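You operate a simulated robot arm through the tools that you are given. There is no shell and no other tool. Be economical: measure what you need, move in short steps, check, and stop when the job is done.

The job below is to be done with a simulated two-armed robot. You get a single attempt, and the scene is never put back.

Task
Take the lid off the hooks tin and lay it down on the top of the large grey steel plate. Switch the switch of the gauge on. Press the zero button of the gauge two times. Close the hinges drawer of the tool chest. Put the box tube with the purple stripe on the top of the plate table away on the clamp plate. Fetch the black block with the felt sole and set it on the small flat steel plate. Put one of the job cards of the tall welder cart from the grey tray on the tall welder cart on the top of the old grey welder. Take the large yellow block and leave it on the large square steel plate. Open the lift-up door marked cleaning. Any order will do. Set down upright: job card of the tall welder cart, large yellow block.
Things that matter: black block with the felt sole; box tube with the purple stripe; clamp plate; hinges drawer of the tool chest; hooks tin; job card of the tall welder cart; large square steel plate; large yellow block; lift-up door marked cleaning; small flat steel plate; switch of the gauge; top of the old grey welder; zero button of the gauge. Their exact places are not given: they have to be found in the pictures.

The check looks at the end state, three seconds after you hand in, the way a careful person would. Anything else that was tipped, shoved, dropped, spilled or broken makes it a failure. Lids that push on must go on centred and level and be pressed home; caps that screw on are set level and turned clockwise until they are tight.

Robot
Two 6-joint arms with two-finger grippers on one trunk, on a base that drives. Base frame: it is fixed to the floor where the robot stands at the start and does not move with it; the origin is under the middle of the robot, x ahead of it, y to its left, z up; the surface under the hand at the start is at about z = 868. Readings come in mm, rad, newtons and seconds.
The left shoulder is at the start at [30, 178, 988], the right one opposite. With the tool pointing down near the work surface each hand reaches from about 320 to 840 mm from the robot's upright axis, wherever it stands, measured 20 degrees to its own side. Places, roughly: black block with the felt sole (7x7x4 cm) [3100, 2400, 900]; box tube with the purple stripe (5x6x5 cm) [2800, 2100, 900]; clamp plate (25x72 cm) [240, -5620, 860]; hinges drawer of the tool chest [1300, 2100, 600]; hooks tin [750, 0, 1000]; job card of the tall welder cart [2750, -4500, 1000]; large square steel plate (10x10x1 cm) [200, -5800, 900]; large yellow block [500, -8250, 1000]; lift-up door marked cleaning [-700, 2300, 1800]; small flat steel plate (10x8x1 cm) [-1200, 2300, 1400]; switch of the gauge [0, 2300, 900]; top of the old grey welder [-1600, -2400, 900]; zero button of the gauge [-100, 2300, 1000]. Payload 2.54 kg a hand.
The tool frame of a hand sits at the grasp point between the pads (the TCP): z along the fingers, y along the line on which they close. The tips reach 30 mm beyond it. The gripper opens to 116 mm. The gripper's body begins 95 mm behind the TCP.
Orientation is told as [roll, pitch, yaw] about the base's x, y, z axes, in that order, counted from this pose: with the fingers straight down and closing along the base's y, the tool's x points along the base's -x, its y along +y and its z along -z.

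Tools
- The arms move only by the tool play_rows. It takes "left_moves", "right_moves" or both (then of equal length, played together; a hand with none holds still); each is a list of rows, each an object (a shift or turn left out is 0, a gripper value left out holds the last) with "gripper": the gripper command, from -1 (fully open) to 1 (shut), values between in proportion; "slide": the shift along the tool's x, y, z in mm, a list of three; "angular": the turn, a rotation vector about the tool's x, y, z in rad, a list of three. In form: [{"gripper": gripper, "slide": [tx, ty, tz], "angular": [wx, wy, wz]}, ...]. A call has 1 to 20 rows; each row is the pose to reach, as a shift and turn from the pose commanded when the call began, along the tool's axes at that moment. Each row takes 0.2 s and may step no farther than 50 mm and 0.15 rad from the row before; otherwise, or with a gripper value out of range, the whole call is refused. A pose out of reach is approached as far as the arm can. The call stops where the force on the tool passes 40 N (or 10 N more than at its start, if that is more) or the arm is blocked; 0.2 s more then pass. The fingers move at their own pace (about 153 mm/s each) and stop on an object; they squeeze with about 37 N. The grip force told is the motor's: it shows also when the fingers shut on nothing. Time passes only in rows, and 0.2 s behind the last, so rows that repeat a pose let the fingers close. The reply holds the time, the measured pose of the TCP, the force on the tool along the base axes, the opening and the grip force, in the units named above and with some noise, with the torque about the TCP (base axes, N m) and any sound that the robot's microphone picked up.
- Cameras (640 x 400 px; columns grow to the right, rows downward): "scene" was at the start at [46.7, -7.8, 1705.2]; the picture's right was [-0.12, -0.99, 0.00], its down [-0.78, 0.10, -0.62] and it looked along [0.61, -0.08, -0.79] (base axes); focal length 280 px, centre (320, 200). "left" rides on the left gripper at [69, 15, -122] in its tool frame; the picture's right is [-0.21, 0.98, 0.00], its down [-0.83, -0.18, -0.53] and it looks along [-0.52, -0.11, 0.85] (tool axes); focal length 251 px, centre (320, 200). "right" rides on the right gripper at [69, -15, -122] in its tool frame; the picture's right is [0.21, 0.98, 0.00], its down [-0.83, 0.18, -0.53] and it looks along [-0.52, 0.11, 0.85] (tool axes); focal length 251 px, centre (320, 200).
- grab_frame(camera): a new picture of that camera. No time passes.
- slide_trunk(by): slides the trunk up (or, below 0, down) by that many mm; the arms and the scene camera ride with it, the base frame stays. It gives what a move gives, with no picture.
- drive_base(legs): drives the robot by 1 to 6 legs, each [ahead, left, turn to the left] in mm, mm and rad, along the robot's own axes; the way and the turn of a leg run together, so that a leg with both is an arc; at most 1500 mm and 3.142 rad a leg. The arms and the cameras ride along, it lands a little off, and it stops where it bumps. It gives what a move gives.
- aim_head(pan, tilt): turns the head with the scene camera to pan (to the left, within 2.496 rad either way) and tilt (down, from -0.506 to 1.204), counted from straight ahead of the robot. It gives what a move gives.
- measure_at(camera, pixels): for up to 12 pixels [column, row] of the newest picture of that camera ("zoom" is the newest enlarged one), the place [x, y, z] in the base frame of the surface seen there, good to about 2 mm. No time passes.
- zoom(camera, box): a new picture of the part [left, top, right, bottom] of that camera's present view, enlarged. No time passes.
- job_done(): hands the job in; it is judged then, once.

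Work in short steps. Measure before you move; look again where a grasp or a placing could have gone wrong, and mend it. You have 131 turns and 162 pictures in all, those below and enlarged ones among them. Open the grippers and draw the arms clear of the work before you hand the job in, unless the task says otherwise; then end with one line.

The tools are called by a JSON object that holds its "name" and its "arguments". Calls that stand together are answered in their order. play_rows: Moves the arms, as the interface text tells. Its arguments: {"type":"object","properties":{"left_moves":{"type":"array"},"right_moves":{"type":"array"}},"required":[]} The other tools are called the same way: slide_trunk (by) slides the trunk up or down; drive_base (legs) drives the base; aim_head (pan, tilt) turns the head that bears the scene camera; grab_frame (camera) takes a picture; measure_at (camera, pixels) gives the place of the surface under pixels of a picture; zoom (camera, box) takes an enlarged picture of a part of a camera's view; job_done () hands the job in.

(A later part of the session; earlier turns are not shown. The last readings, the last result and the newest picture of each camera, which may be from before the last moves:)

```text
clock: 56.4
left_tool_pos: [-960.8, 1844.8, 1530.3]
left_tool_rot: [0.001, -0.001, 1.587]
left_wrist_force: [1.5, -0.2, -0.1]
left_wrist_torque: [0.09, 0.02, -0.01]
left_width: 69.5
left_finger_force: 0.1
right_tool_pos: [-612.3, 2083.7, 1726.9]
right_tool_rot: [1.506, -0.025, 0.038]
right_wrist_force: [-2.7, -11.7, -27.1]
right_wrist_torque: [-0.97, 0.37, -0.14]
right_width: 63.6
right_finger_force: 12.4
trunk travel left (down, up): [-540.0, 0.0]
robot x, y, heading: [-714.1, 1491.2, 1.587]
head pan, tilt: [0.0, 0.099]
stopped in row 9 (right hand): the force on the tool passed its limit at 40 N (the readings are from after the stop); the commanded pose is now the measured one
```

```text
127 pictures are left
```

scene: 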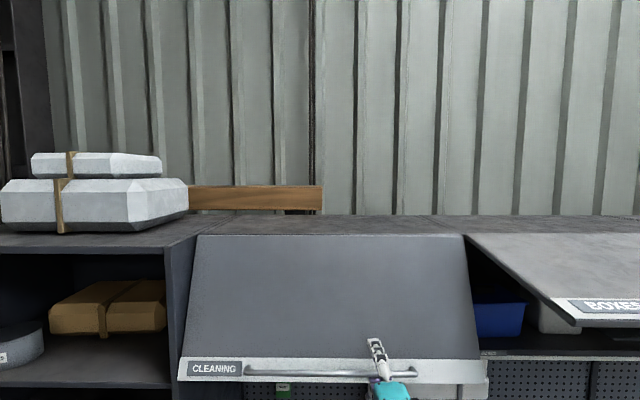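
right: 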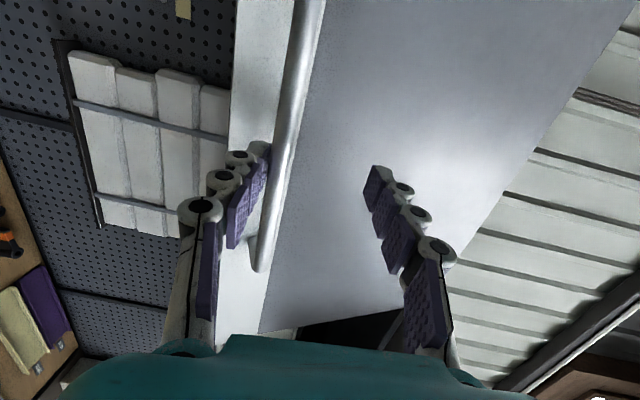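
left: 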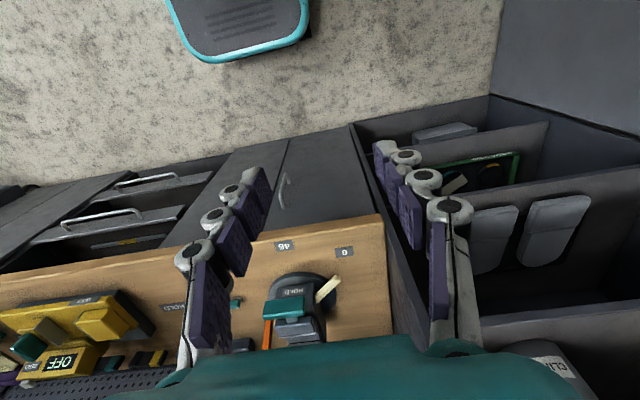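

The lower finger carries the bar (27 N) but the fingers spread; I'll grip the bar instead. First I measure the bar and door as they stand.

{"name": "measure_at", "arguments": {"camera": "right", "pixels": [[265, 240], [285, 140], [305, 40], [350, 200], [450, 150], [560, 90]]}}

{"name": "measure_at", "arguments": {"camera": "scene", "pixels": [[300, 372], [300, 345], [300, 250], [560, 330], [600, 245]]}}

```text
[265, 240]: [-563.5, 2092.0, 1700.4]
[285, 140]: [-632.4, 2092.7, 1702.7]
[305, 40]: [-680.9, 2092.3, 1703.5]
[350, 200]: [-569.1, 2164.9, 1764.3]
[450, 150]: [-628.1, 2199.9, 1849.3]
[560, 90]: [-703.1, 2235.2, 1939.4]
```

```text
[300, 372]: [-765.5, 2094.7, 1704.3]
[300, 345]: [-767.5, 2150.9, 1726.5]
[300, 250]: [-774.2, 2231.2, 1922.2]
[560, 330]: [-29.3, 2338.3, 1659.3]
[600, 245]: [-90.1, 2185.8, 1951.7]
```

Hinge fits at about (y 2261, z 1965), radius ~308, door now at 22°. I lower the hand 22 mm while closing on the bar.

{"name": "play_rows", "arguments": {"right_moves": [{"slide": [0, -10, 0], "gripper": 0.2}, {"slide": [0, -20, 2], "gripper": 0.6}, {"slide": [0, -22, 2], "gripper": 1}, {"slide": [0, -22, 2]}, {"slide": [0, -22, 2]}]}}

```text
clock: 57.1
left_tool_pos: [-960.0, 1848.0, 1530.0]
left_tool_rot: [-0.002, 0.001, 1.588]
left_wrist_force: [-0.5, -0.6, 0.0]
left_wrist_torque: [0.01, -0.03, 0.04]
left_width: 69.5
left_finger_force: 0.1
right_tool_pos: [-612.2, 2086.0, 1704.4]
right_tool_rot: [1.505, -0.024, 0.035]
right_wrist_force: [-0.3, -3.7, -6.2]
right_wrist_torque: [0.07, 0.86, 0.16]
right_width: 10.9
right_finger_force: 37.3
trunk travel left (down, up): [-540.0, 0.0]
robot x, y, heading: [-717.9, 1494.4, 1.589]
head pan, tilt: [0.0, 0.099]
stopped in row 3 (right hand): the force on the tool passed its limit at 58 N (the readings are from after the stop); the commanded pose is now the measured one
```

The bar is firmly gripped (10.9 mm). I lift along the arc to about 60°.

{"name": "play_rows", "arguments": {"right_moves": [{"slide": [0, 11, -19]}, {"slide": [0, 23, -37]}, {"slide": [0, 36, -53]}, {"slide": [0, 49, -67]}, {"slide": [0, 63, -82]}, {"slide": [0, 79, -95]}, {"slide": [0, 95, -107]}, {"slide": [0, 112, -118]}, {"slide": [0, 130, -128]}, {"slide": [0, 148, -137]}, {"slide": [0, 148, -137]}]}}

{"name": "grab_frame", "arguments": {"camera": "scene"}}

```text
clock: 59.5
left_tool_pos: [-961.0, 1850.8, 1528.4]
left_tool_rot: [0.001, 0.001, 1.589]
left_wrist_force: [-0.3, 0.1, 0.0]
left_wrist_torque: [-0.01, -0.03, 0.0]
left_width: 69.5
left_finger_force: 0.0
right_tool_pos: [-611.7, 1962.6, 1859.8]
right_tool_rot: [1.504, -0.025, 0.036]
right_wrist_force: [0.2, 13.3, 6.0]
right_wrist_torque: [0.05, 0.77, -0.28]
right_width: 11.0
right_finger_force: 37.7
trunk travel left (down, up): [-540.0, 0.0]
robot x, y, heading: [-718.3, 1492.7, 1.586]
head pan, tilt: [0.0, 0.099]
```

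```text
126 pictures are left
```

scene: 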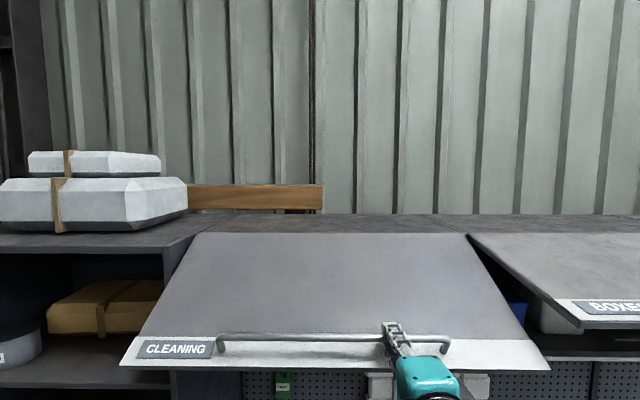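

At about 60° now. I continue to roughly 90°.

{"name": "play_rows", "arguments": {"right_moves": [{"slide": [0, 19, -8]}, {"slide": [0, 38, -14]}, {"slide": [0, 57, -19]}, {"slide": [0, 77, -22]}, {"slide": [0, 97, -25]}, {"slide": [0, 117, -26]}, {"slide": [0, 137, -26]}, {"slide": [0, 150, -25]}, {"slide": [0, 150, -25]}]}}

{"name": "grab_frame", "arguments": {"camera": "scene"}}

```text
clock: 60.8
left_tool_pos: [-959.6, 1852.4, 1528.1]
left_tool_rot: [0.002, 0.002, 1.588]
left_wrist_force: [0.2, 0.0, 0.7]
left_wrist_torque: [0.01, -0.04, 0.0]
left_width: 69.3
left_finger_force: 0.1
right_tool_pos: [-611.7, 1945.8, 1953.7]
right_tool_rot: [1.498, -0.018, 0.033]
right_wrist_force: [3.2, 8.1, -16.0]
right_wrist_torque: [-0.15, 0.78, 0.34]
right_width: 11.1
right_finger_force: 38.1
trunk travel left (down, up): [-540.0, 0.0]
robot x, y, heading: [-714.8, 1493.0, 1.591]
head pan, tilt: [0.0, 0.099]
stopped in row 6 (right hand): the force on the tool passed its limit at 73 N (the readings are from after the stop); the commanded pose is now the measured one
```

```text
125 pictures are left
```

scene: 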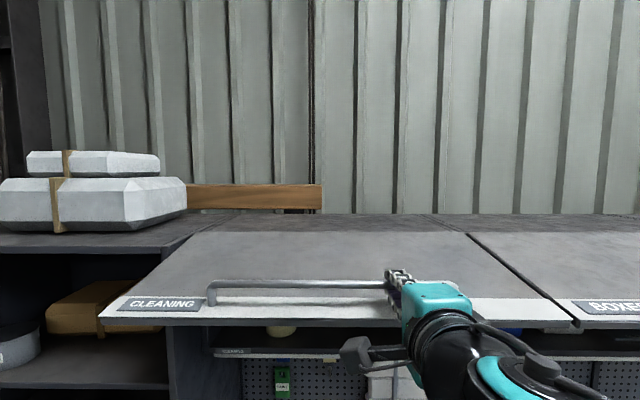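

The door hit its stop level with the neighbouring open door. I release and back straight out.

{"name": "play_rows", "arguments": {"right_moves": [{"gripper": 0.5}, {}, {}, {"slide": [0, 0, -30]}, {"slide": [0, 0, -70]}, {"slide": [0, 0, -100]}, {"slide": [0, 0, -100]}]}}

{"name": "grab_frame", "arguments": {"camera": "scene"}}

```text
clock: 62.4
left_tool_pos: [-961.8, 1847.5, 1528.8]
left_tool_rot: [0.0, 0.0, 1.589]
left_wrist_force: [-0.5, -0.5, 0.3]
left_wrist_torque: [-0.02, 0.01, -0.03]
left_width: 69.6
left_finger_force: 0.1
right_tool_pos: [-605.4, 1843.6, 1961.7]
right_tool_rot: [1.494, -0.027, 0.037]
right_wrist_force: [-0.9, -0.3, 0.3]
right_wrist_torque: [0.0, -0.02, -0.03]
right_width: 29.1
right_finger_force: 0.1
right hand out of reach, approached as far as the arm can: row 6, 7
trunk travel left (down, up): [-540.0, 0.0]
robot x, y, heading: [-713.2, 1497.8, 1.587]
head pan, tilt: [0.0, 0.099]
```

```text
124 pictures are left
```

scene: 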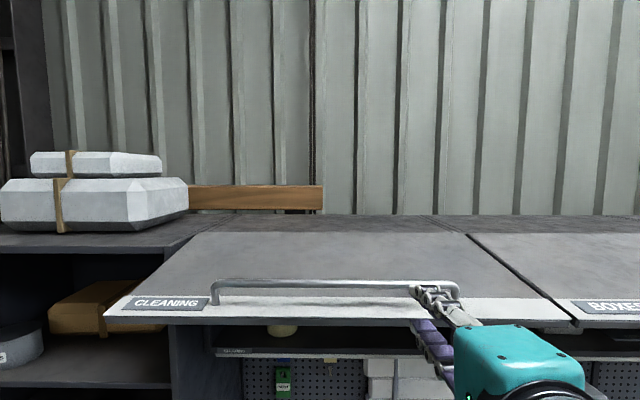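

The door stays open. I bring the right arm down and back to its stowed pose.

{"name": "play_rows", "arguments": {"right_moves": [{"slide": [0, -50, 0]}, {"slide": [0, -100, 0]}, {"slide": [0, -150, 0]}, {"slide": [-12, -169, 0], "angular": [0.0806, 0.0806, -0.0806]}, {"slide": [-24, -188, 0], "angular": [0.1612, 0.1612, -0.1612]}, {"slide": [-36, -207, 0], "angular": [0.2418, 0.2418, -0.2418]}, {"slide": [-48, -226, 0], "angular": [0.3225, 0.3225, -0.3225]}, {"slide": [-60, -245, 0], "angular": [0.4031, 0.4031, -0.4031]}, {"slide": [-72, -264, 0], "angular": [0.4837, 0.4837, -0.4837]}, {"slide": [-84, -283, 0], "angular": [0.5643, 0.5643, -0.5643]}, {"slide": [-96, -302, 0], "angular": [0.6449, 0.6449, -0.6449]}, {"slide": [-108, -321, 0], "angular": [0.7255, 0.7255, -0.7255]}, {"slide": [-120, -340, 0], "angular": [0.8061, 0.8061, -0.8061]}, {"slide": [-132, -359, 0], "angular": [0.8867, 0.8867, -0.8867]}, {"slide": [-144, -378, 0], "angular": [0.9674, 0.9674, -0.9674]}, {"slide": [-156, -397, 0], "angular": [1.048, 1.048, -1.048]}, {"slide": [-168, -416, 0], "angular": [1.1286, 1.1286, -1.1286]}, {"slide": [-175, -432, 0], "angular": [1.19, 1.19, -1.19]}, {"slide": [-175, -432, 0], "angular": [1.19, 1.19, -1.19]}]}}

{"name": "slide_trunk", "arguments": {"by": -340}}

{"name": "drive_base", "arguments": {"legs": [[0, -630, -0.018]]}}

{"name": "aim_head", "arguments": {"pan": 0, "tilt": 0.75}}

{"name": "grab_frame", "arguments": {"camera": "scene"}}

```text
clock: 66.4
left_tool_pos: [-961.5, 1847.6, 1529.0]
left_tool_rot: [0.0, 0.0, 1.589]
left_wrist_force: [-0.5, -0.9, 0.4]
left_wrist_torque: [0.02, 0.02, 0.02]
left_width: 69.5
left_finger_force: 0.1
right_tool_pos: [-420.9, 1823.5, 1533.1]
right_tool_rot: [-0.003, 0.05, 1.585]
right_wrist_force: [-0.5, -0.6, 0.5]
right_wrist_torque: [0.02, 0.02, -0.03]
right_width: 29.0
right_finger_force: 0.1
right hand out of reach, approached as far as the arm can: row 2, 3, 4, 5, 6, 7
trunk travel left (down, up): [-540.0, 0.0]
robot x, y, heading: [-711.8, 1491.6, 1.588]
head pan, tilt: [0.0, 0.099]
```

```text
clock: 69.7
left_tool_pos: [-960.9, 1846.7, 1189.8]
left_tool_rot: [0.0, 0.0, 1.588]
left_wrist_force: [-0.1, 0.6, -0.1]
left_wrist_torque: [0.0, 0.04, -0.03]
left_width: 69.6
left_finger_force: 0.0
right_tool_pos: [-421.3, 1823.3, 1194.4]
right_tool_rot: [-0.002, 0.048, 1.584]
right_wrist_force: [-0.9, -0.1, -0.7]
right_wrist_torque: [0.0, -0.01, 0.02]
right_width: 28.9
right_finger_force: 0.1
trunk travel left (down, up): [-200.0, 340.0]
robot x, y, heading: [-715.4, 1493.4, 1.584]
head pan, tilt: [0.0, 0.099]
```

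```text
clock: 73.2
left_tool_pos: [-326.4, 1858.0, 1189.8]
left_tool_rot: [0.0, -0.001, 1.575]
left_wrist_force: [-0.2, -0.7, 0.2]
left_wrist_torque: [-0.04, -0.01, -0.04]
left_width: 69.5
left_finger_force: 0.1
right_tool_pos: [214.6, 1827.9, 1193.9]
right_tool_rot: [-0.003, 0.048, 1.574]
right_wrist_force: [0.3, 0.5, 0.2]
right_wrist_torque: [0.02, 0.01, -0.06]
right_width: 29.1
right_finger_force: 0.1
trunk travel left (down, up): [-200.0, 340.0]
robot x, y, heading: [-87.1, 1498.3, 1.575]
head pan, tilt: [0.0, 0.099]
```

```text
clock: 74.2
left_tool_pos: [-326.7, 1858.3, 1190.2]
left_tool_rot: [0.0, 0.0, 1.577]
left_wrist_force: [0.0, 0.0, -0.6]
left_wrist_torque: [0.01, 0.0, 0.04]
left_width: 69.7
left_finger_force: 0.0
right_tool_pos: [214.3, 1827.4, 1192.6]
right_tool_rot: [-0.002, 0.049, 1.571]
right_wrist_force: [0.3, -0.2, -0.1]
right_wrist_torque: [-0.01, -0.02, 0.01]
right_width: 28.8
right_finger_force: 0.2
trunk travel left (down, up): [-200.0, 340.0]
robot x, y, heading: [-88.1, 1497.8, 1.578]
head pan, tilt: [0.0, 0.75]
```

```text
123 pictures are left
```

scene: 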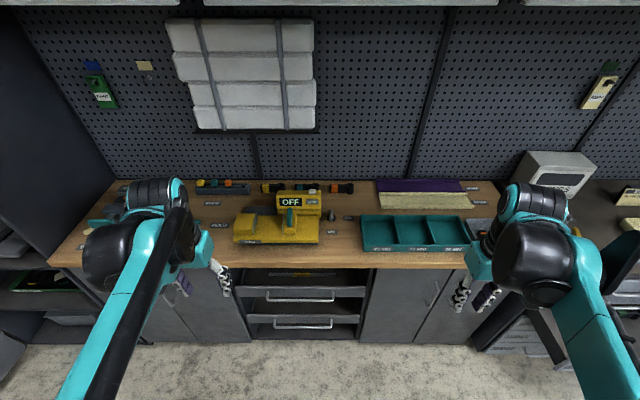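

The gauge is the yellow device with the OFF display at about (285,220). I zoom on it.

{"name": "zoom", "arguments": {"camera": "scene", "box": [225, 175, 375, 255]}}

{"name": "measure_at", "arguments": {"camera": "zoom", "pixels": [[278, 190], [278, 165], [275, 225], [280, 115], [95, 187], [220, 255], [380, 120], [150, 240]]}}

```text
4.27 times, centred on (300, 215) of scene
```

zoom: 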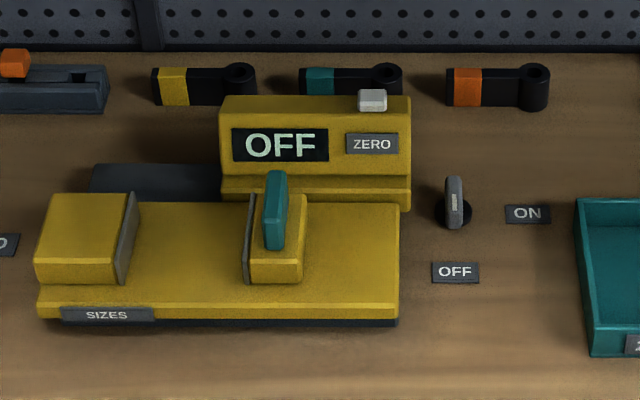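

```text
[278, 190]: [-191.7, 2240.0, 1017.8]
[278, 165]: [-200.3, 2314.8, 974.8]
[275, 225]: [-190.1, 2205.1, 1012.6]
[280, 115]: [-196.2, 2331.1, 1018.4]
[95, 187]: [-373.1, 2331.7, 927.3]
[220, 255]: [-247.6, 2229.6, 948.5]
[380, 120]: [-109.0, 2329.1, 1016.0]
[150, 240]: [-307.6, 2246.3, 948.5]
```

The zero button is the white cap on the gauge's top (372,98 in zoom), the switch a standing knob at (454,205) with OFF in front and ON to the right. I zoom further and measure both.

{"name": "zoom", "arguments": {"camera": "scene", "box": [302, 190, 362, 245]}}

{"name": "measure_at", "arguments": {"camera": "zoom", "pixels": [[310, 265], [315, 300], [318, 330], [315, 355], [340, 345], [370, 310], [280, 350], [440, 340], [320, 420], [108, 60], [108, 80], [90, 80]]}}

```text
7.27 times, centred on (332, 218) of scene
```

zoom: 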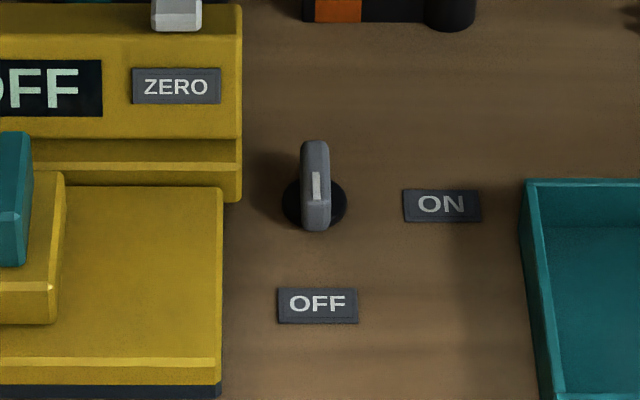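

```text
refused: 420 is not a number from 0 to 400
```

{"name": "measure_at", "arguments": {"camera": "zoom", "pixels": [[315, 150], [316, 185], [316, 215], [302, 150], [328, 150], [335, 215], [440, 205], [318, 305], [177, 5], [177, 22], [155, 12], [200, 12]]}}

{"name": "zoom", "arguments": {"camera": "scene", "box": [295, 170, 355, 210]}}

```text
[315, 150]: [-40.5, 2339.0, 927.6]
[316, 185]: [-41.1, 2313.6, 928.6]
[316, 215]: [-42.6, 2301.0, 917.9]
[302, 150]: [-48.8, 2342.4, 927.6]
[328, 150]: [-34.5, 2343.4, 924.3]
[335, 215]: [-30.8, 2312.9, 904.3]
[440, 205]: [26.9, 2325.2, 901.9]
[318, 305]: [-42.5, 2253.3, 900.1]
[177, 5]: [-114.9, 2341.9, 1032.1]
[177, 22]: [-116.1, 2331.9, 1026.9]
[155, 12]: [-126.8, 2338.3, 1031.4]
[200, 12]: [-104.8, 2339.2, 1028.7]
```

```text
10.00 times, centred on (325, 190) of scene
```

zoom: 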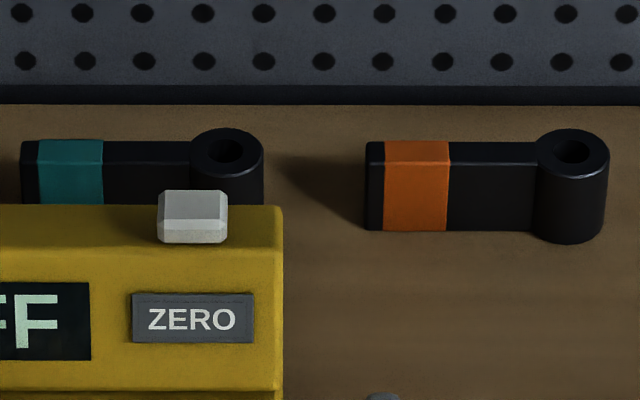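

Switch bar: centre ≈(-41,2321), 42 long along y, 14 wide, top z 928; button top ≈(-116,2337,1032). I drive 150 mm closer first.

{"name": "drive_base", "arguments": {"legs": [[150, 0, 0]]}}

```text
clock: 75.6
left_tool_pos: [-326.6, 2007.2, 1188.3]
left_tool_rot: [0.001, 0.003, 1.576]
left_wrist_force: [-0.7, 0.3, 0.8]
left_wrist_torque: [-0.05, 0.03, -0.02]
left_width: 69.5
left_finger_force: 0.1
right_tool_pos: [213.9, 1976.4, 1193.9]
right_tool_rot: [-0.003, 0.05, 1.57]
right_wrist_force: [-0.2, -0.8, 0.2]
right_wrist_torque: [-0.05, 0.01, 0.02]
right_width: 28.9
right_finger_force: 0.1
trunk travel left (down, up): [-200.0, 340.0]
robot x, y, heading: [-87.3, 1644.8, 1.576]
head pan, tilt: [0.0, 0.75]
```

I move the right hand above the switch, levelling its small pitch.

{"name": "play_rows", "arguments": {"right_moves": [{"gripper": 0.4, "slide": [-35, 25.5, 12.7], "angular": [0, -0.025, 0]}, {"slide": [-70, 51, 25.3], "angular": [0, -0.05, 0]}, {"slide": [-105, 76.5, 38], "angular": [0, -0.05, 0]}, {"slide": [-140.5, 102, 50.6], "angular": [0, -0.05, 0]}, {"slide": [-175.7, 127.5, 63.3], "angular": [0, -0.05, 0]}, {"slide": [-210.8, 153, 76], "angular": [0, -0.05, 0]}, {"slide": [-246, 178.5, 88.6], "angular": [0, -0.05, 0]}, {"slide": [-281, 204, 101.3], "angular": [0, -0.05, 0]}, {"slide": [-316, 229.5, 114], "angular": [0, -0.05, 0]}, {"slide": [-351.4, 255, 126.6], "angular": [0, -0.05, 0]}, {"slide": [-351.4, 255, 126.6], "angular": [0, -0.05, 0]}]}}

{"name": "grab_frame", "arguments": {"camera": "right"}}

```text
clock: 78.0
left_tool_pos: [-325.9, 2004.8, 1189.1]
left_tool_rot: [0.001, -0.001, 1.574]
left_wrist_force: [0.1, 0.7, 0.3]
left_wrist_torque: [0.02, 0.03, -0.01]
left_width: 69.9
left_finger_force: 0.0
right_tool_pos: [-39.1, 2317.7, 1052.6]
right_tool_rot: [-0.003, -0.002, 1.571]
right_wrist_force: [-0.8, -0.2, 0.0]
right_wrist_torque: [0.06, 0.0, 0.01]
right_width: 34.7
right_finger_force: 0.1
trunk travel left (down, up): [-200.0, 340.0]
robot x, y, heading: [-83.1, 1645.7, 1.577]
head pan, tilt: [0.0, 0.75]
```

```text
119 pictures are left
```

right: 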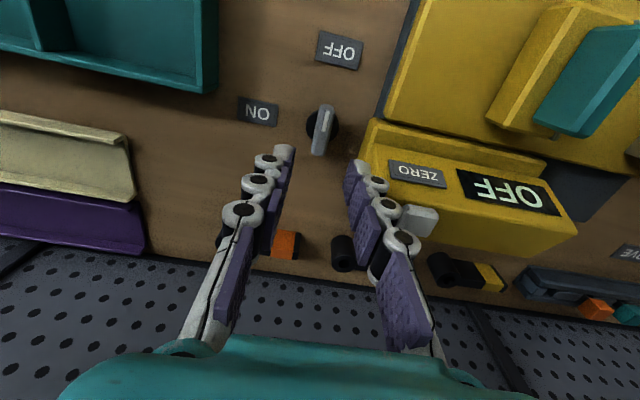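

Aligned over the switch. I descend to z≈938 and close on the bar.

{"name": "play_rows", "arguments": {"right_moves": [{"slide": [-3, 2, 40]}, {"slide": [-3, 2, 75]}, {"slide": [-3, 2, 100]}, {"slide": [-3, 2, 114]}, {"slide": [-3, 2, 114], "gripper": 1}, {"slide": [-3, 2, 114]}, {"slide": [-3, 2, 114]}]}}

{"name": "grab_frame", "arguments": {"camera": "right"}}

```text
clock: 79.6
left_tool_pos: [-327.9, 2004.8, 1190.1]
left_tool_rot: [0.0, -0.001, 1.577]
left_wrist_force: [0.1, -0.8, 0.0]
left_wrist_torque: [0.04, -0.01, -0.01]
left_width: 69.6
left_finger_force: 0.1
right_tool_pos: [-44.2, 2323.1, 936.5]
right_tool_rot: [0.001, -0.001, 1.572]
right_wrist_force: [-8.1, 0.7, -2.5]
right_wrist_torque: [0.63, 0.26, 0.03]
right_width: 15.4
right_finger_force: 41.4
trunk travel left (down, up): [-200.0, 340.0]
robot x, y, heading: [-86.0, 1648.1, 1.579]
head pan, tilt: [0.0, 0.75]
```

```text
118 pictures are left
```

right: 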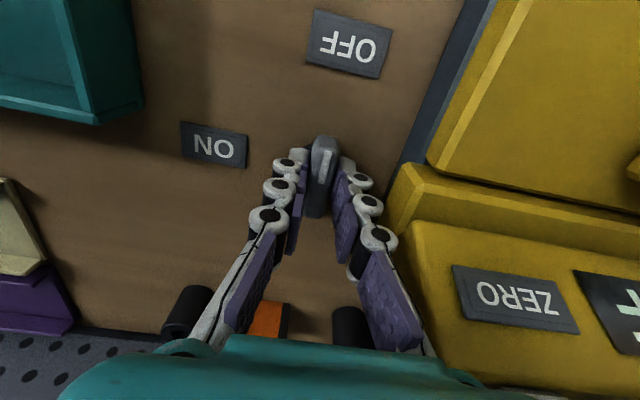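

Gripped. I rotate the hand +90° (counter-clockwise from above) so the white mark goes from OFF to ON.

{"name": "play_rows", "arguments": {"right_moves": [{"slide": [1, -2.5, 0]}, {"slide": [1.5, -2.5, 0], "angular": [0, 0, -0.145]}, {"slide": [1.5, -2.5, 0], "angular": [0, 0, -0.29]}, {"slide": [1.5, -2.5, 0], "angular": [0, 0, -0.435]}, {"slide": [1.5, -2.5, 0], "angular": [0, 0, -0.58]}, {"slide": [1.5, -2.5, 0], "angular": [0, 0, -0.725]}, {"slide": [1.5, -2.5, 0], "angular": [0, 0, -0.87]}, {"slide": [1.5, -2.5, 0], "angular": [0, 0, -1.015]}, {"slide": [1.5, -2.5, 0], "angular": [0, 0, -1.16]}, {"slide": [1.5, -2.5, 0], "angular": [0, 0, -1.305]}, {"slide": [1.5, -2.5, 0], "angular": [0, 0, -1.45]}, {"slide": [1.5, -2.5, 0], "angular": [0, 0, -1.571]}, {"slide": [1.5, -2.5, 0], "angular": [0, 0, -1.571]}]}}

{"name": "zoom", "arguments": {"camera": "scene", "box": [220, 220, 380, 320]}}

{"name": "grab_frame", "arguments": {"camera": "right"}}

```text
clock: 82.0
left_tool_pos: [-326.8, 2007.1, 1188.8]
left_tool_rot: [0.0, 0.0, 1.573]
left_wrist_force: [-0.4, 0.0, -0.5]
left_wrist_torque: [-0.01, -0.04, 0.0]
left_width: 69.6
left_finger_force: 0.1
right_tool_pos: [-40.0, 2322.9, 936.2]
right_tool_rot: [-0.012, 0.001, 3.001]
right_wrist_force: [-1.0, 6.6, 0.4]
right_wrist_torque: [0.22, -0.38, 0.02]
right_width: 15.4
right_finger_force: 41.4
trunk travel left (down, up): [-200.0, 340.0]
robot x, y, heading: [-82.2, 1647.6, 1.575]
head pan, tilt: [0.0, 0.75]
stopped in row 12 (right hand): the force on the tool passed its limit at 41 N (the readings are from after the stop); the commanded pose is now the measured one
```

```text
4.00 times, centred on (300, 270) of scene
```

zoom: 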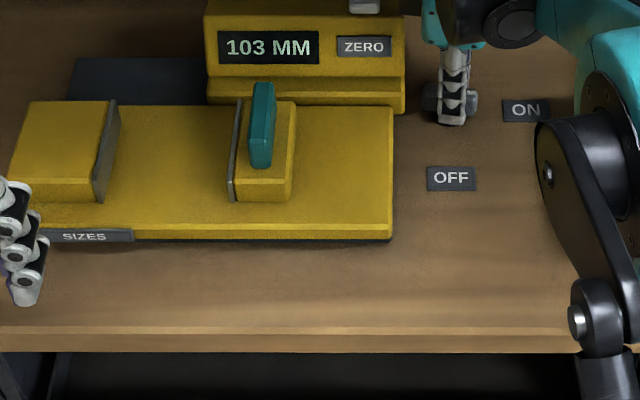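

```text
116 pictures are left
```

right: 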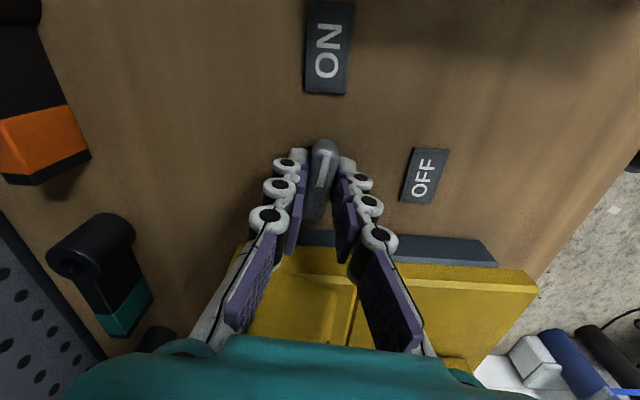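

The display shows 103 MM — the gauge is on. I release, rise, turn back, and hover closed above the zero button.

{"name": "play_rows", "arguments": {"right_moves": [{"gripper": 0.4}, {}, {"slide": [0, 0, -45]}, {"slide": [0, 0, -90]}, {"slide": [0, 0, -130]}, {"slide": [0, 0, -164]}, {"slide": [-8, 0, -164], "angular": [0, 0, 0.143], "gripper": 1}, {"slide": [-16, -1, -164], "angular": [0, 0, 0.286]}, {"slide": [-23, -1, -164], "angular": [0, 0, 0.429]}, {"slide": [-31, -2, -164], "angular": [0, 0, 0.572]}, {"slide": [-39, -2, -164], "angular": [0, 0, 0.715]}, {"slide": [-46, -2, -164], "angular": [0, 0, 0.858]}, {"slide": [-54, -3, -164], "angular": [0, 0, 1.001]}, {"slide": [-62, -3, -164], "angular": [0, 0, 1.144]}, {"slide": [-70, -4, -164], "angular": [0, 0, 1.287]}, {"slide": [-77, -4, -164], "angular": [0, 0, 1.43]}, {"slide": [-77, -4, -164], "angular": [0, 0, 1.43]}]}}

{"name": "grab_frame", "arguments": {"camera": "right"}}

{"name": "zoom", "arguments": {"camera": "scene", "box": [250, 200, 370, 275]}}

```text
clock: 85.6
left_tool_pos: [-325.9, 2004.8, 1189.2]
left_tool_rot: [0.001, -0.001, 1.573]
left_wrist_force: [-0.7, 0.3, 0.2]
left_wrist_torque: [0.01, -0.01, 0.0]
left_width: 69.5
left_finger_force: 0.0
right_tool_pos: [-116.3, 2335.8, 1098.9]
right_tool_rot: [-0.001, -0.008, 1.566]
right_wrist_force: [-0.7, -0.1, 0.5]
right_wrist_torque: [0.0, -0.03, 0.02]
right_width: 0.1
right_finger_force: 28.2
trunk travel left (down, up): [-200.0, 340.0]
robot x, y, heading: [-83.9, 1646.6, 1.577]
head pan, tilt: [0.0, 0.75]
```

```text
115 pictures are left
```

right: 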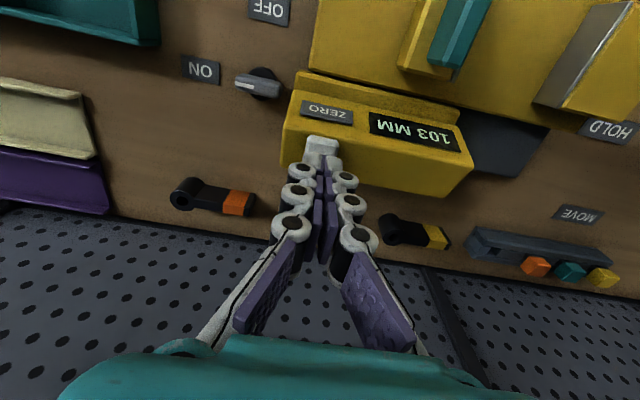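

```text
5.33 times, centred on (310, 238) of scene
```

zoom: 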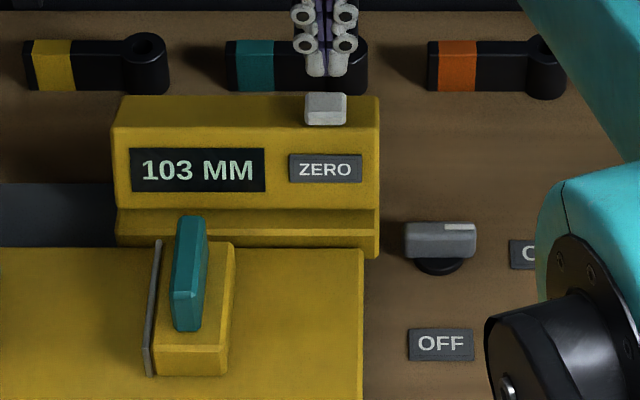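

Switch points to ON. Over the button now; I press down once, to about 6 mm below contact, and rise.

{"name": "play_rows", "arguments": {"right_moves": [{"slide": [0, 0, 25]}, {"slide": [0, 0, 34]}, {"slide": [0, 0, 37]}, {"slide": [0, 0, 39]}, {"slide": [0, 0, 41]}, {"slide": [0, 0, 42]}]}}

{"name": "zoom", "arguments": {"camera": "scene", "box": [250, 200, 370, 275]}}

```text
clock: 87.0
left_tool_pos: [-326.5, 2005.4, 1189.5]
left_tool_rot: [0.002, 0.0, 1.574]
left_wrist_force: [1.0, 0.0, 0.1]
left_wrist_torque: [0.0, 0.01, -0.02]
left_width: 69.7
left_finger_force: 0.1
right_tool_pos: [-116.2, 2336.8, 1057.7]
right_tool_rot: [-0.002, -0.008, 1.571]
right_wrist_force: [-0.1, -0.8, 1.9]
right_wrist_torque: [0.0, 0.03, 0.02]
right_width: 5.8
right_finger_force: 28.6
trunk travel left (down, up): [-200.0, 340.0]
robot x, y, heading: [-84.4, 1647.3, 1.577]
head pan, tilt: [0.0, 0.75]
```

```text
5.33 times, centred on (310, 238) of scene
```

zoom: 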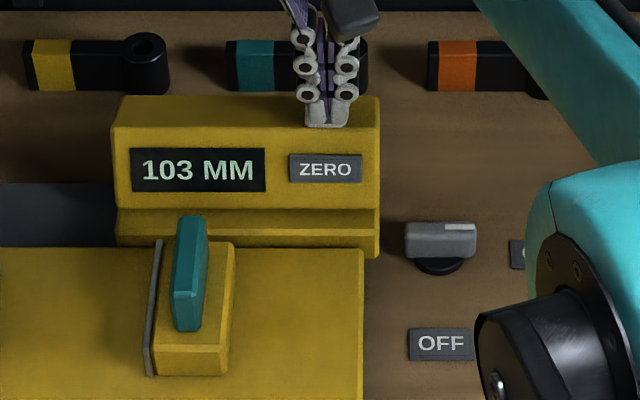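

Only 2 N so far and no click; I press slightly deeper in small steps.

{"name": "play_rows", "arguments": {"right_moves": [{"slide": [0, 0, 1]}, {"slide": [0, 0, 2]}, {"slide": [0, 0, 3]}, {"slide": [0, 0, 4]}]}}

{"name": "zoom", "arguments": {"camera": "scene", "box": [280, 205, 340, 245]}}

```text
clock: 88.0
left_tool_pos: [-326.1, 2004.3, 1189.0]
left_tool_rot: [-0.002, 0.001, 1.575]
left_wrist_force: [0.2, -0.6, 0.2]
left_wrist_torque: [-0.02, 0.01, -0.01]
left_width: 69.6
left_finger_force: 0.0
right_tool_pos: [-116.2, 2336.5, 1054.2]
right_tool_rot: [-0.001, -0.009, 1.569]
right_wrist_force: [1.7, -0.5, 3.0]
right_wrist_torque: [-0.08, -0.01, -0.01]
right_width: 6.2
right_finger_force: 28.6
trunk travel left (down, up): [-200.0, 340.0]
robot x, y, heading: [-79.3, 1648.3, 1.575]
head pan, tilt: [0.0, 0.75]
heard: click
```

```text
10.00 times, centred on (310, 225) of scene
```

zoom: 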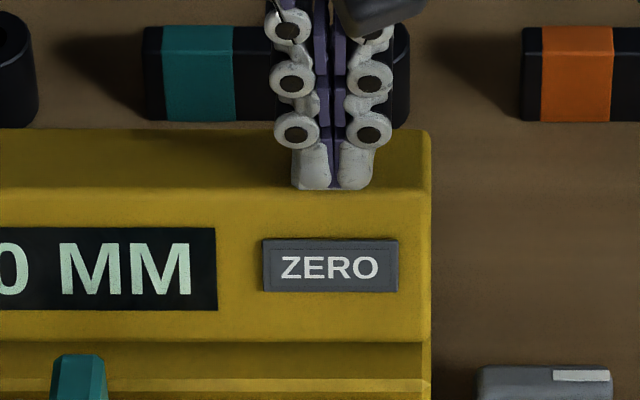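

Click heard and the display reads 0 MM — first press done. I rise 20 mm and press a second time the same depth.

{"name": "play_rows", "arguments": {"right_moves": [{"slide": [0, 0, -10]}, {"slide": [0, 0, -20]}, {"slide": [0, 0, -20]}, {"slide": [0, 0, -20]}, {"slide": [0, 0, -8]}, {"slide": [0, 0, -5]}, {"slide": [0, 0, -3]}, {"slide": [0, 0, -1]}, {"slide": [0, 0, 0.5]}, {"slide": [0, 0, 0.5]}]}}

```text
clock: 90.2
left_tool_pos: [-326.5, 2005.0, 1189.5]
left_tool_rot: [-0.001, 0.002, 1.573]
left_wrist_force: [-0.2, 0.0, -0.3]
left_wrist_torque: [0.02, -0.01, 0.01]
left_width: 69.5
left_finger_force: 0.1
right_tool_pos: [-115.9, 2336.3, 1052.8]
right_tool_rot: [-0.001, -0.008, 1.568]
right_wrist_force: [-1.4, -1.1, 2.6]
right_wrist_torque: [-0.01, 0.04, -0.01]
right_width: 6.0
right_finger_force: 28.8
trunk travel left (down, up): [-200.0, 340.0]
robot x, y, heading: [-85.6, 1649.4, 1.574]
head pan, tilt: [0.0, 0.75]
heard: click
```

Second click heard. I raise and stow the right arm, then drive back and over to the tool chest.

{"name": "play_rows", "arguments": {"right_moves": [{"slide": [0, 0, -45]}, {"slide": [0, 0, -90]}, {"slide": [30, -30, -137]}, {"slide": [60, -60, -137]}, {"slide": [90, -92, -137]}, {"slide": [120, -124, -137]}, {"slide": [150, -156, -137]}, {"slide": [180, -188, -137]}, {"slide": [210, -220, -137]}, {"slide": [240, -252, -137]}, {"slide": [270, -284, -137]}, {"slide": [298, -315, -137]}, {"slide": [326, -346, -137]}, {"slide": [326, -346, -137]}]}}

{"name": "zoom", "arguments": {"camera": "scene", "box": [200, 180, 400, 300]}}

{"name": "drive_base", "arguments": {"legs": [[-330, 0, 0], [0, -1300, 0]]}}

{"name": "aim_head", "arguments": {"pan": 0, "tilt": 0.9}}

{"name": "grab_frame", "arguments": {"camera": "scene"}}

```text
refused: row 3 steps farther than a row can; nothing moved
```

```text
3.20 times, centred on (300, 240) of scene
```

zoom: 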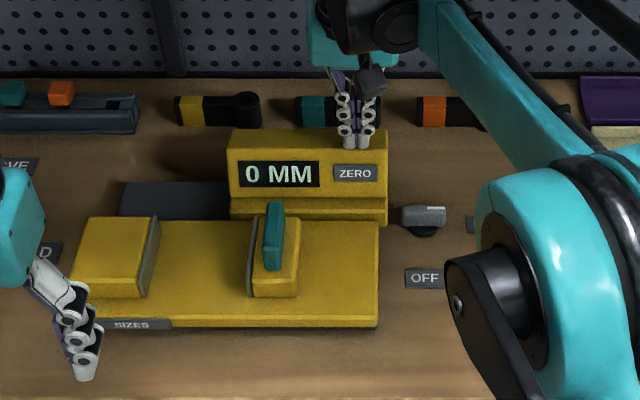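

```text
clock: 98.5
left_tool_pos: [962.1, 1689.1, 1190.4]
left_tool_rot: [-0.001, 0.0, 1.596]
left_wrist_force: [0.9, -0.2, 0.3]
left_wrist_torque: [0.01, -0.02, 0.01]
left_width: 69.5
left_finger_force: 0.1
right_tool_pos: [1165.3, 2024.1, 1054.4]
right_tool_rot: [-0.003, -0.008, 1.59]
right_wrist_force: [-0.7, 0.7, 0.7]
right_wrist_torque: [0.01, 0.0, -0.02]
right_width: 0.0
right_finger_force: 28.5
trunk travel left (down, up): [-200.0, 340.0]
robot x, y, heading: [1208.5, 1335.9, 1.597]
head pan, tilt: [0.0, 0.75]
```

```text
clock: 99.2
left_tool_pos: [961.5, 1688.9, 1189.2]
left_tool_rot: [0.001, 0.0, 1.595]
left_wrist_force: [0.9, -1.2, -0.4]
left_wrist_torque: [-0.03, -0.03, 0.05]
left_width: 69.6
left_finger_force: 0.0
right_tool_pos: [1166.3, 2024.2, 1054.1]
right_tool_rot: [-0.003, -0.007, 1.589]
right_wrist_force: [-0.1, 0.2, 0.4]
right_wrist_torque: [0.02, -0.02, 0.03]
right_width: 0.0
right_finger_force: 28.6
trunk travel left (down, up): [-200.0, 340.0]
robot x, y, heading: [1207.1, 1336.2, 1.588]
head pan, tilt: [0.0, 0.901]
```

```text
110 pictures are left
```

scene: 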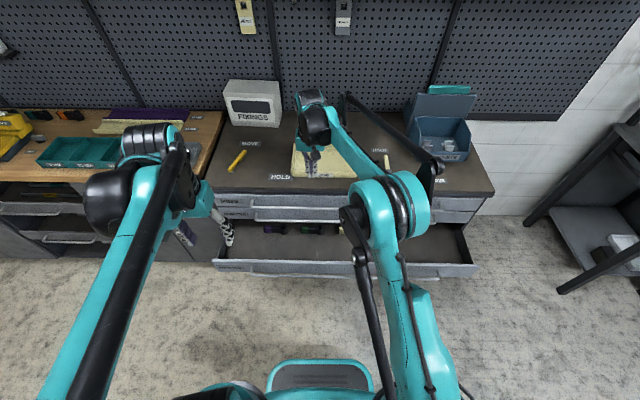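

The stow call was refused and the base drove anyway, dragging the finger back off the button; I'll verify the gauge on the way back. Now I measure the drawer and look at the gauge.

{"name": "measure_at", "arguments": {"camera": "scene", "pixels": [[300, 268], [300, 275], [300, 262], [220, 265], [470, 270], [300, 207], [280, 230], [340, 290], [330, 150]]}}

{"name": "zoom", "arguments": {"camera": "scene", "box": [200, 180, 500, 300]}}

{"name": "aim_head", "arguments": {"pan": 0.9, "tilt": 0.5}}

{"name": "zoom", "arguments": {"camera": "scene", "box": [160, 100, 480, 300]}}

```text
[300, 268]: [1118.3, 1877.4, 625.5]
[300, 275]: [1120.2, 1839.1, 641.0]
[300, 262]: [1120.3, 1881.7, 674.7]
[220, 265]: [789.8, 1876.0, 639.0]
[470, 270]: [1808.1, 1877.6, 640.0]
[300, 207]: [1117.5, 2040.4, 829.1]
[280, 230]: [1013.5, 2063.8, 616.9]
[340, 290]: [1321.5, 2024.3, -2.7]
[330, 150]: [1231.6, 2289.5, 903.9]
```

```text
2.13 times, centred on (350, 240) of scene
```

zoom: 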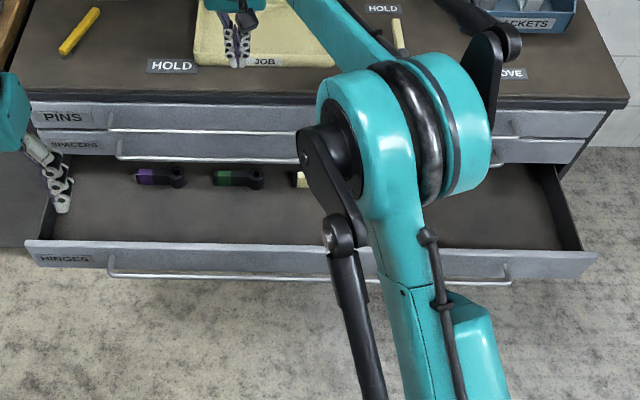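

```text
clock: 100.4
left_tool_pos: [961.1, 1689.4, 1190.6]
left_tool_rot: [0.0, 0.0, 1.595]
left_wrist_force: [-0.5, -0.1, 0.2]
left_wrist_torque: [-0.04, 0.02, 0.0]
left_width: 69.5
left_finger_force: 0.1
right_tool_pos: [1164.8, 2024.7, 1053.9]
right_tool_rot: [-0.001, -0.009, 1.589]
right_wrist_force: [-0.3, -0.2, 0.0]
right_wrist_torque: [-0.01, 0.0, -0.01]
right_width: 0.1
right_finger_force: 28.5
trunk travel left (down, up): [-200.0, 340.0]
robot x, y, heading: [1212.2, 1341.0, 1.599]
head pan, tilt: [0.901, 0.499]
```

```text
2.00 times, centred on (320, 200) of scene
```

zoom: 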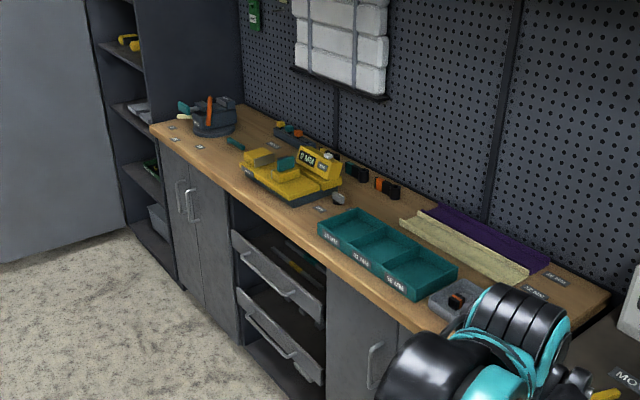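

The gauge stands in place reading "0 MM". The hinges drawer's face is at y 1877 (z≈600-680), to be pushed to ≈2078. I draw the right arm back, then lower the trunk.

{"name": "play_rows", "arguments": {"right_moves": [{"slide": [20, -5, -20]}, {"slide": [60, -15, -36]}, {"slide": [100, -30, -36]}, {"slide": [142, -45, -36]}, {"slide": [184, -60, -36]}, {"slide": [226, -75, -36]}, {"slide": [268, -90, -36]}, {"slide": [310, -105, -36]}, {"slide": [352, -120, -36]}, {"slide": [375, -135, -36]}, {"slide": [375, -135, -36]}]}}

{"name": "slide_trunk", "arguments": {"by": -195}}

{"name": "play_rows", "arguments": {"right_moves": [{"slide": [-14, 0, 20], "angular": [0, -0.13, 0]}, {"slide": [-28, 0, 40], "angular": [0, -0.26, 0]}, {"slide": [-42, 0, 60], "angular": [0, -0.39, 0]}, {"slide": [-56, 0, 80], "angular": [0, -0.52, 0]}, {"slide": [-70, 0, 100], "angular": [0, -0.65, 0]}, {"slide": [-84, 0, 120], "angular": [0, -0.78, 0]}, {"slide": [-98, 0, 140], "angular": [0, -0.9, 0]}, {"slide": [-112, 0, 160], "angular": [0, -0.9, 0]}, {"slide": [-126, 0, 180], "angular": [0, -0.9, 0]}, {"slide": [-130, 0, 195], "angular": [0, -0.9, 0]}, {"slide": [-130, 0, 195], "angular": [0, -0.9, 0]}]}}

{"name": "grab_frame", "arguments": {"camera": "right"}}

```text
clock: 102.8
left_tool_pos: [960.4, 1689.5, 1189.6]
left_tool_rot: [-0.001, -0.001, 1.595]
left_wrist_force: [-0.9, -0.3, 0.1]
left_wrist_torque: [-0.02, 0.01, -0.02]
left_width: 69.5
left_finger_force: 0.0
right_tool_pos: [1308.2, 1650.5, 1086.2]
right_tool_rot: [-0.001, -0.008, 1.589]
right_wrist_force: [-0.5, -0.7, -0.2]
right_wrist_torque: [0.0, -0.02, 0.01]
right_width: 0.1
right_finger_force: 28.5
trunk travel left (down, up): [-200.0, 340.0]
robot x, y, heading: [1213.1, 1337.9, 1.593]
head pan, tilt: [0.901, 0.499]
```

```text
clock: 105.0
left_tool_pos: [961.4, 1689.8, 995.1]
left_tool_rot: [0.0, 0.0, 1.596]
left_wrist_force: [-0.1, 0.6, 0.6]
left_wrist_torque: [-0.02, -0.04, 0.01]
left_width: 69.6
left_finger_force: 0.1
right_tool_pos: [1307.8, 1650.4, 891.5]
right_tool_rot: [-0.002, -0.009, 1.59]
right_wrist_force: [0.2, 0.6, 0.7]
right_wrist_torque: [-0.02, 0.0, -0.02]
right_width: 0.0
right_finger_force: 28.3
trunk travel left (down, up): [-5.0, 535.0]
robot x, y, heading: [1209.5, 1336.6, 1.593]
head pan, tilt: [0.901, 0.499]
```

```text
clock: 107.3
left_tool_pos: [961.3, 1688.8, 994.5]
left_tool_rot: [0.0, -0.001, 1.594]
left_wrist_force: [-0.4, 0.1, 0.3]
left_wrist_torque: [0.0, 0.01, -0.02]
left_width: 69.7
left_finger_force: 0.1
right_tool_pos: [1300.9, 1797.7, 833.9]
right_tool_rot: [-0.002, -0.908, 1.595]
right_wrist_force: [-0.2, 0.4, 0.0]
right_wrist_torque: [0.0, 0.02, 0.01]
right_width: 0.1
right_finger_force: 28.5
right hand out of reach, approached as far as the arm can: row 5, 6, 7, 8, 9, 10, 11
trunk travel left (down, up): [-5.0, 535.0]
robot x, y, heading: [1210.7, 1338.6, 1.595]
head pan, tilt: [0.901, 0.499]
```

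```text
107 pictures are left
```

right: 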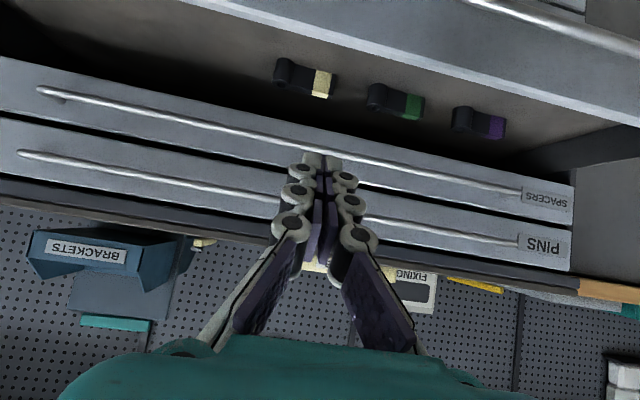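

The pitched pose can't get that low so close in. I use less pitch (-0.4) and go down in front of the drawer face, above its bar.

{"name": "play_rows", "arguments": {"right_moves": [{"slide": [10, 0, 10], "angular": [0, 0.13, 0]}, {"slide": [25, 0, 25], "angular": [0, 0.26, 0]}, {"slide": [45, 0, 45], "angular": [0, 0.39, 0]}, {"slide": [65, 0, 65], "angular": [0, 0.508, 0]}, {"slide": [85, 0, 85], "angular": [0, 0.508, 0]}, {"slide": [98, 0, 98], "angular": [0, 0.508, 0]}, {"slide": [98, 0, 98], "angular": [0, 0.508, 0]}]}}

{"name": "grab_frame", "arguments": {"camera": "right"}}

```text
clock: 109.0
left_tool_pos: [961.4, 1690.1, 995.3]
left_tool_rot: [0.0, -0.001, 1.595]
left_wrist_force: [-0.3, 0.0, 0.1]
left_wrist_torque: [-0.02, -0.03, -0.02]
left_width: 69.8
left_finger_force: 0.1
right_tool_pos: [1299.1, 1827.5, 707.7]
right_tool_rot: [-0.003, -0.399, 1.592]
right_wrist_force: [-1.1, 0.6, -0.4]
right_wrist_torque: [0.02, -0.01, 0.05]
right_width: 0.1
right_finger_force: 28.6
right hand out of reach, approached as far as the arm can: row 6, 7
trunk travel left (down, up): [-5.0, 535.0]
robot x, y, heading: [1209.1, 1338.2, 1.598]
head pan, tilt: [0.901, 0.499]
```

```text
106 pictures are left
```

right: 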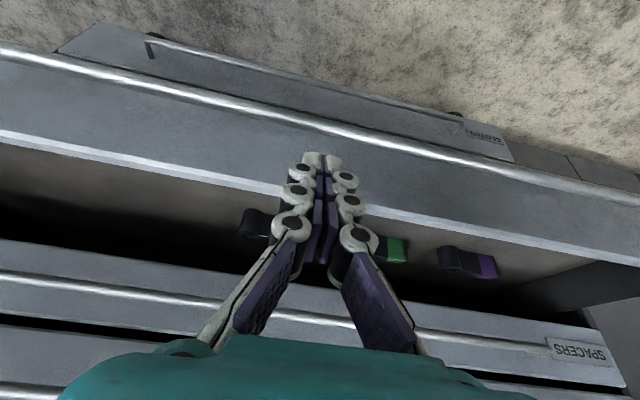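

The tip is near the drawer face's top edge (z≈680); I lower ~18 mm with a bit less pitch.

{"name": "play_rows", "arguments": {"right_moves": [{"slide": [1, 0, 6], "angular": [0, 0.12, 0]}, {"slide": [2, 0, 14], "angular": [0, 0.15, 0]}, {"slide": [3, 0, 23], "angular": [0, 0.15, 0]}, {"slide": [3, 0, 23], "angular": [0, 0.15, 0]}]}}

{"name": "grab_frame", "arguments": {"camera": "right"}}

```text
clock: 110.0
left_tool_pos: [960.8, 1689.3, 994.3]
left_tool_rot: [0.0, -0.001, 1.593]
left_wrist_force: [0.2, 0.3, 1.1]
left_wrist_torque: [0.01, -0.05, -0.03]
left_width: 69.5
left_finger_force: 0.1
right_tool_pos: [1299.1, 1831.6, 684.9]
right_tool_rot: [-0.004, -0.25, 1.593]
right_wrist_force: [0.6, -0.3, -0.3]
right_wrist_torque: [0.01, 0.0, -0.01]
right_width: 0.0
right_finger_force: 28.3
trunk travel left (down, up): [-5.0, 535.0]
robot x, y, heading: [1208.5, 1332.4, 1.59]
head pan, tilt: [0.901, 0.499]
```

```text
105 pictures are left
```

right: 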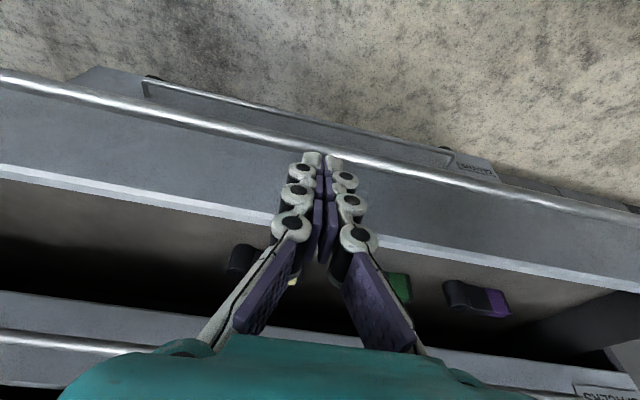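

The tip is just above the bar, in front of the face. I push forward, gradually increasing the pitch.

{"name": "play_rows", "arguments": {"right_moves": [{"slide": [-14.5, 0, 3.7]}, {"slide": [-29, 0, 7.4]}, {"slide": [-43.6, 0, 11], "angular": [0, -0.05, 0]}, {"slide": [-58, 0, 14.8], "angular": [0, -0.1, 0]}, {"slide": [-72.7, 0, 18.5], "angular": [0, -0.15, 0]}, {"slide": [-87, 0, 22], "angular": [0, -0.2, 0]}, {"slide": [-101.7, 0, 26], "angular": [0, -0.25, 0]}, {"slide": [-116, 0, 29.6], "angular": [0, -0.3, 0]}, {"slide": [-130.8, 0, 33.3], "angular": [0, -0.35, 0]}, {"slide": [-145, 0, 37], "angular": [0, -0.4, 0]}, {"slide": [-160, 0, 40.8], "angular": [0, -0.45, 0]}, {"slide": [-174.4, 0, 44.5], "angular": [0, -0.5, 0]}, {"slide": [-189, 0, 48], "angular": [0, -0.55, 0]}]}}

{"name": "aim_head", "arguments": {"pan": 0, "tilt": 0.9}}

{"name": "grab_frame", "arguments": {"camera": "scene"}}

```text
clock: 112.8
left_tool_pos: [961.0, 1690.8, 994.7]
left_tool_rot: [0.0, 0.001, 1.595]
left_wrist_force: [0.3, 0.2, -0.3]
left_wrist_torque: [0.0, -0.01, 0.03]
left_width: 69.6
left_finger_force: 0.0
right_tool_pos: [1295.0, 2027.2, 683.9]
right_tool_rot: [-0.003, -0.803, 1.593]
right_wrist_force: [-0.2, -0.5, -0.7]
right_wrist_torque: [-0.05, -0.02, -0.01]
right_width: 0.1
right_finger_force: 29.0
trunk travel left (down, up): [-5.0, 535.0]
robot x, y, heading: [1211.3, 1340.5, 1.599]
head pan, tilt: [0.901, 0.499]
```

```text
clock: 114.0
left_tool_pos: [961.8, 1689.5, 995.1]
left_tool_rot: [0.0, 0.0, 1.594]
left_wrist_force: [-0.7, 0.2, 0.0]
left_wrist_torque: [-0.01, -0.02, 0.01]
left_width: 69.8
left_finger_force: 0.0
right_tool_pos: [1295.0, 2028.3, 684.2]
right_tool_rot: [-0.005, -0.799, 1.59]
right_wrist_force: [0.4, 0.0, -0.6]
right_wrist_torque: [0.0, 0.0, 0.01]
right_width: 0.2
right_finger_force: 28.6
trunk travel left (down, up): [-5.0, 535.0]
robot x, y, heading: [1204.3, 1335.0, 1.596]
head pan, tilt: [0.0, 0.901]
```

```text
104 pictures are left
```

scene: 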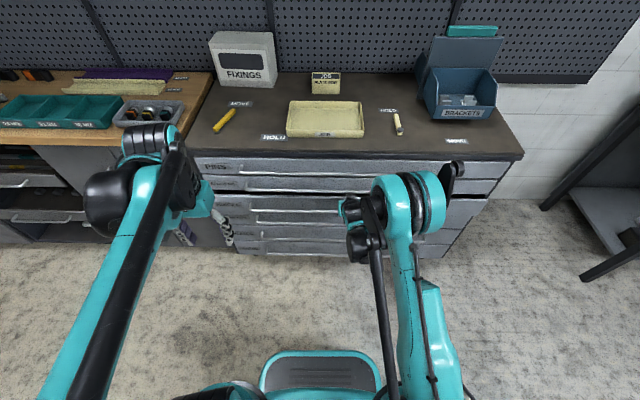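

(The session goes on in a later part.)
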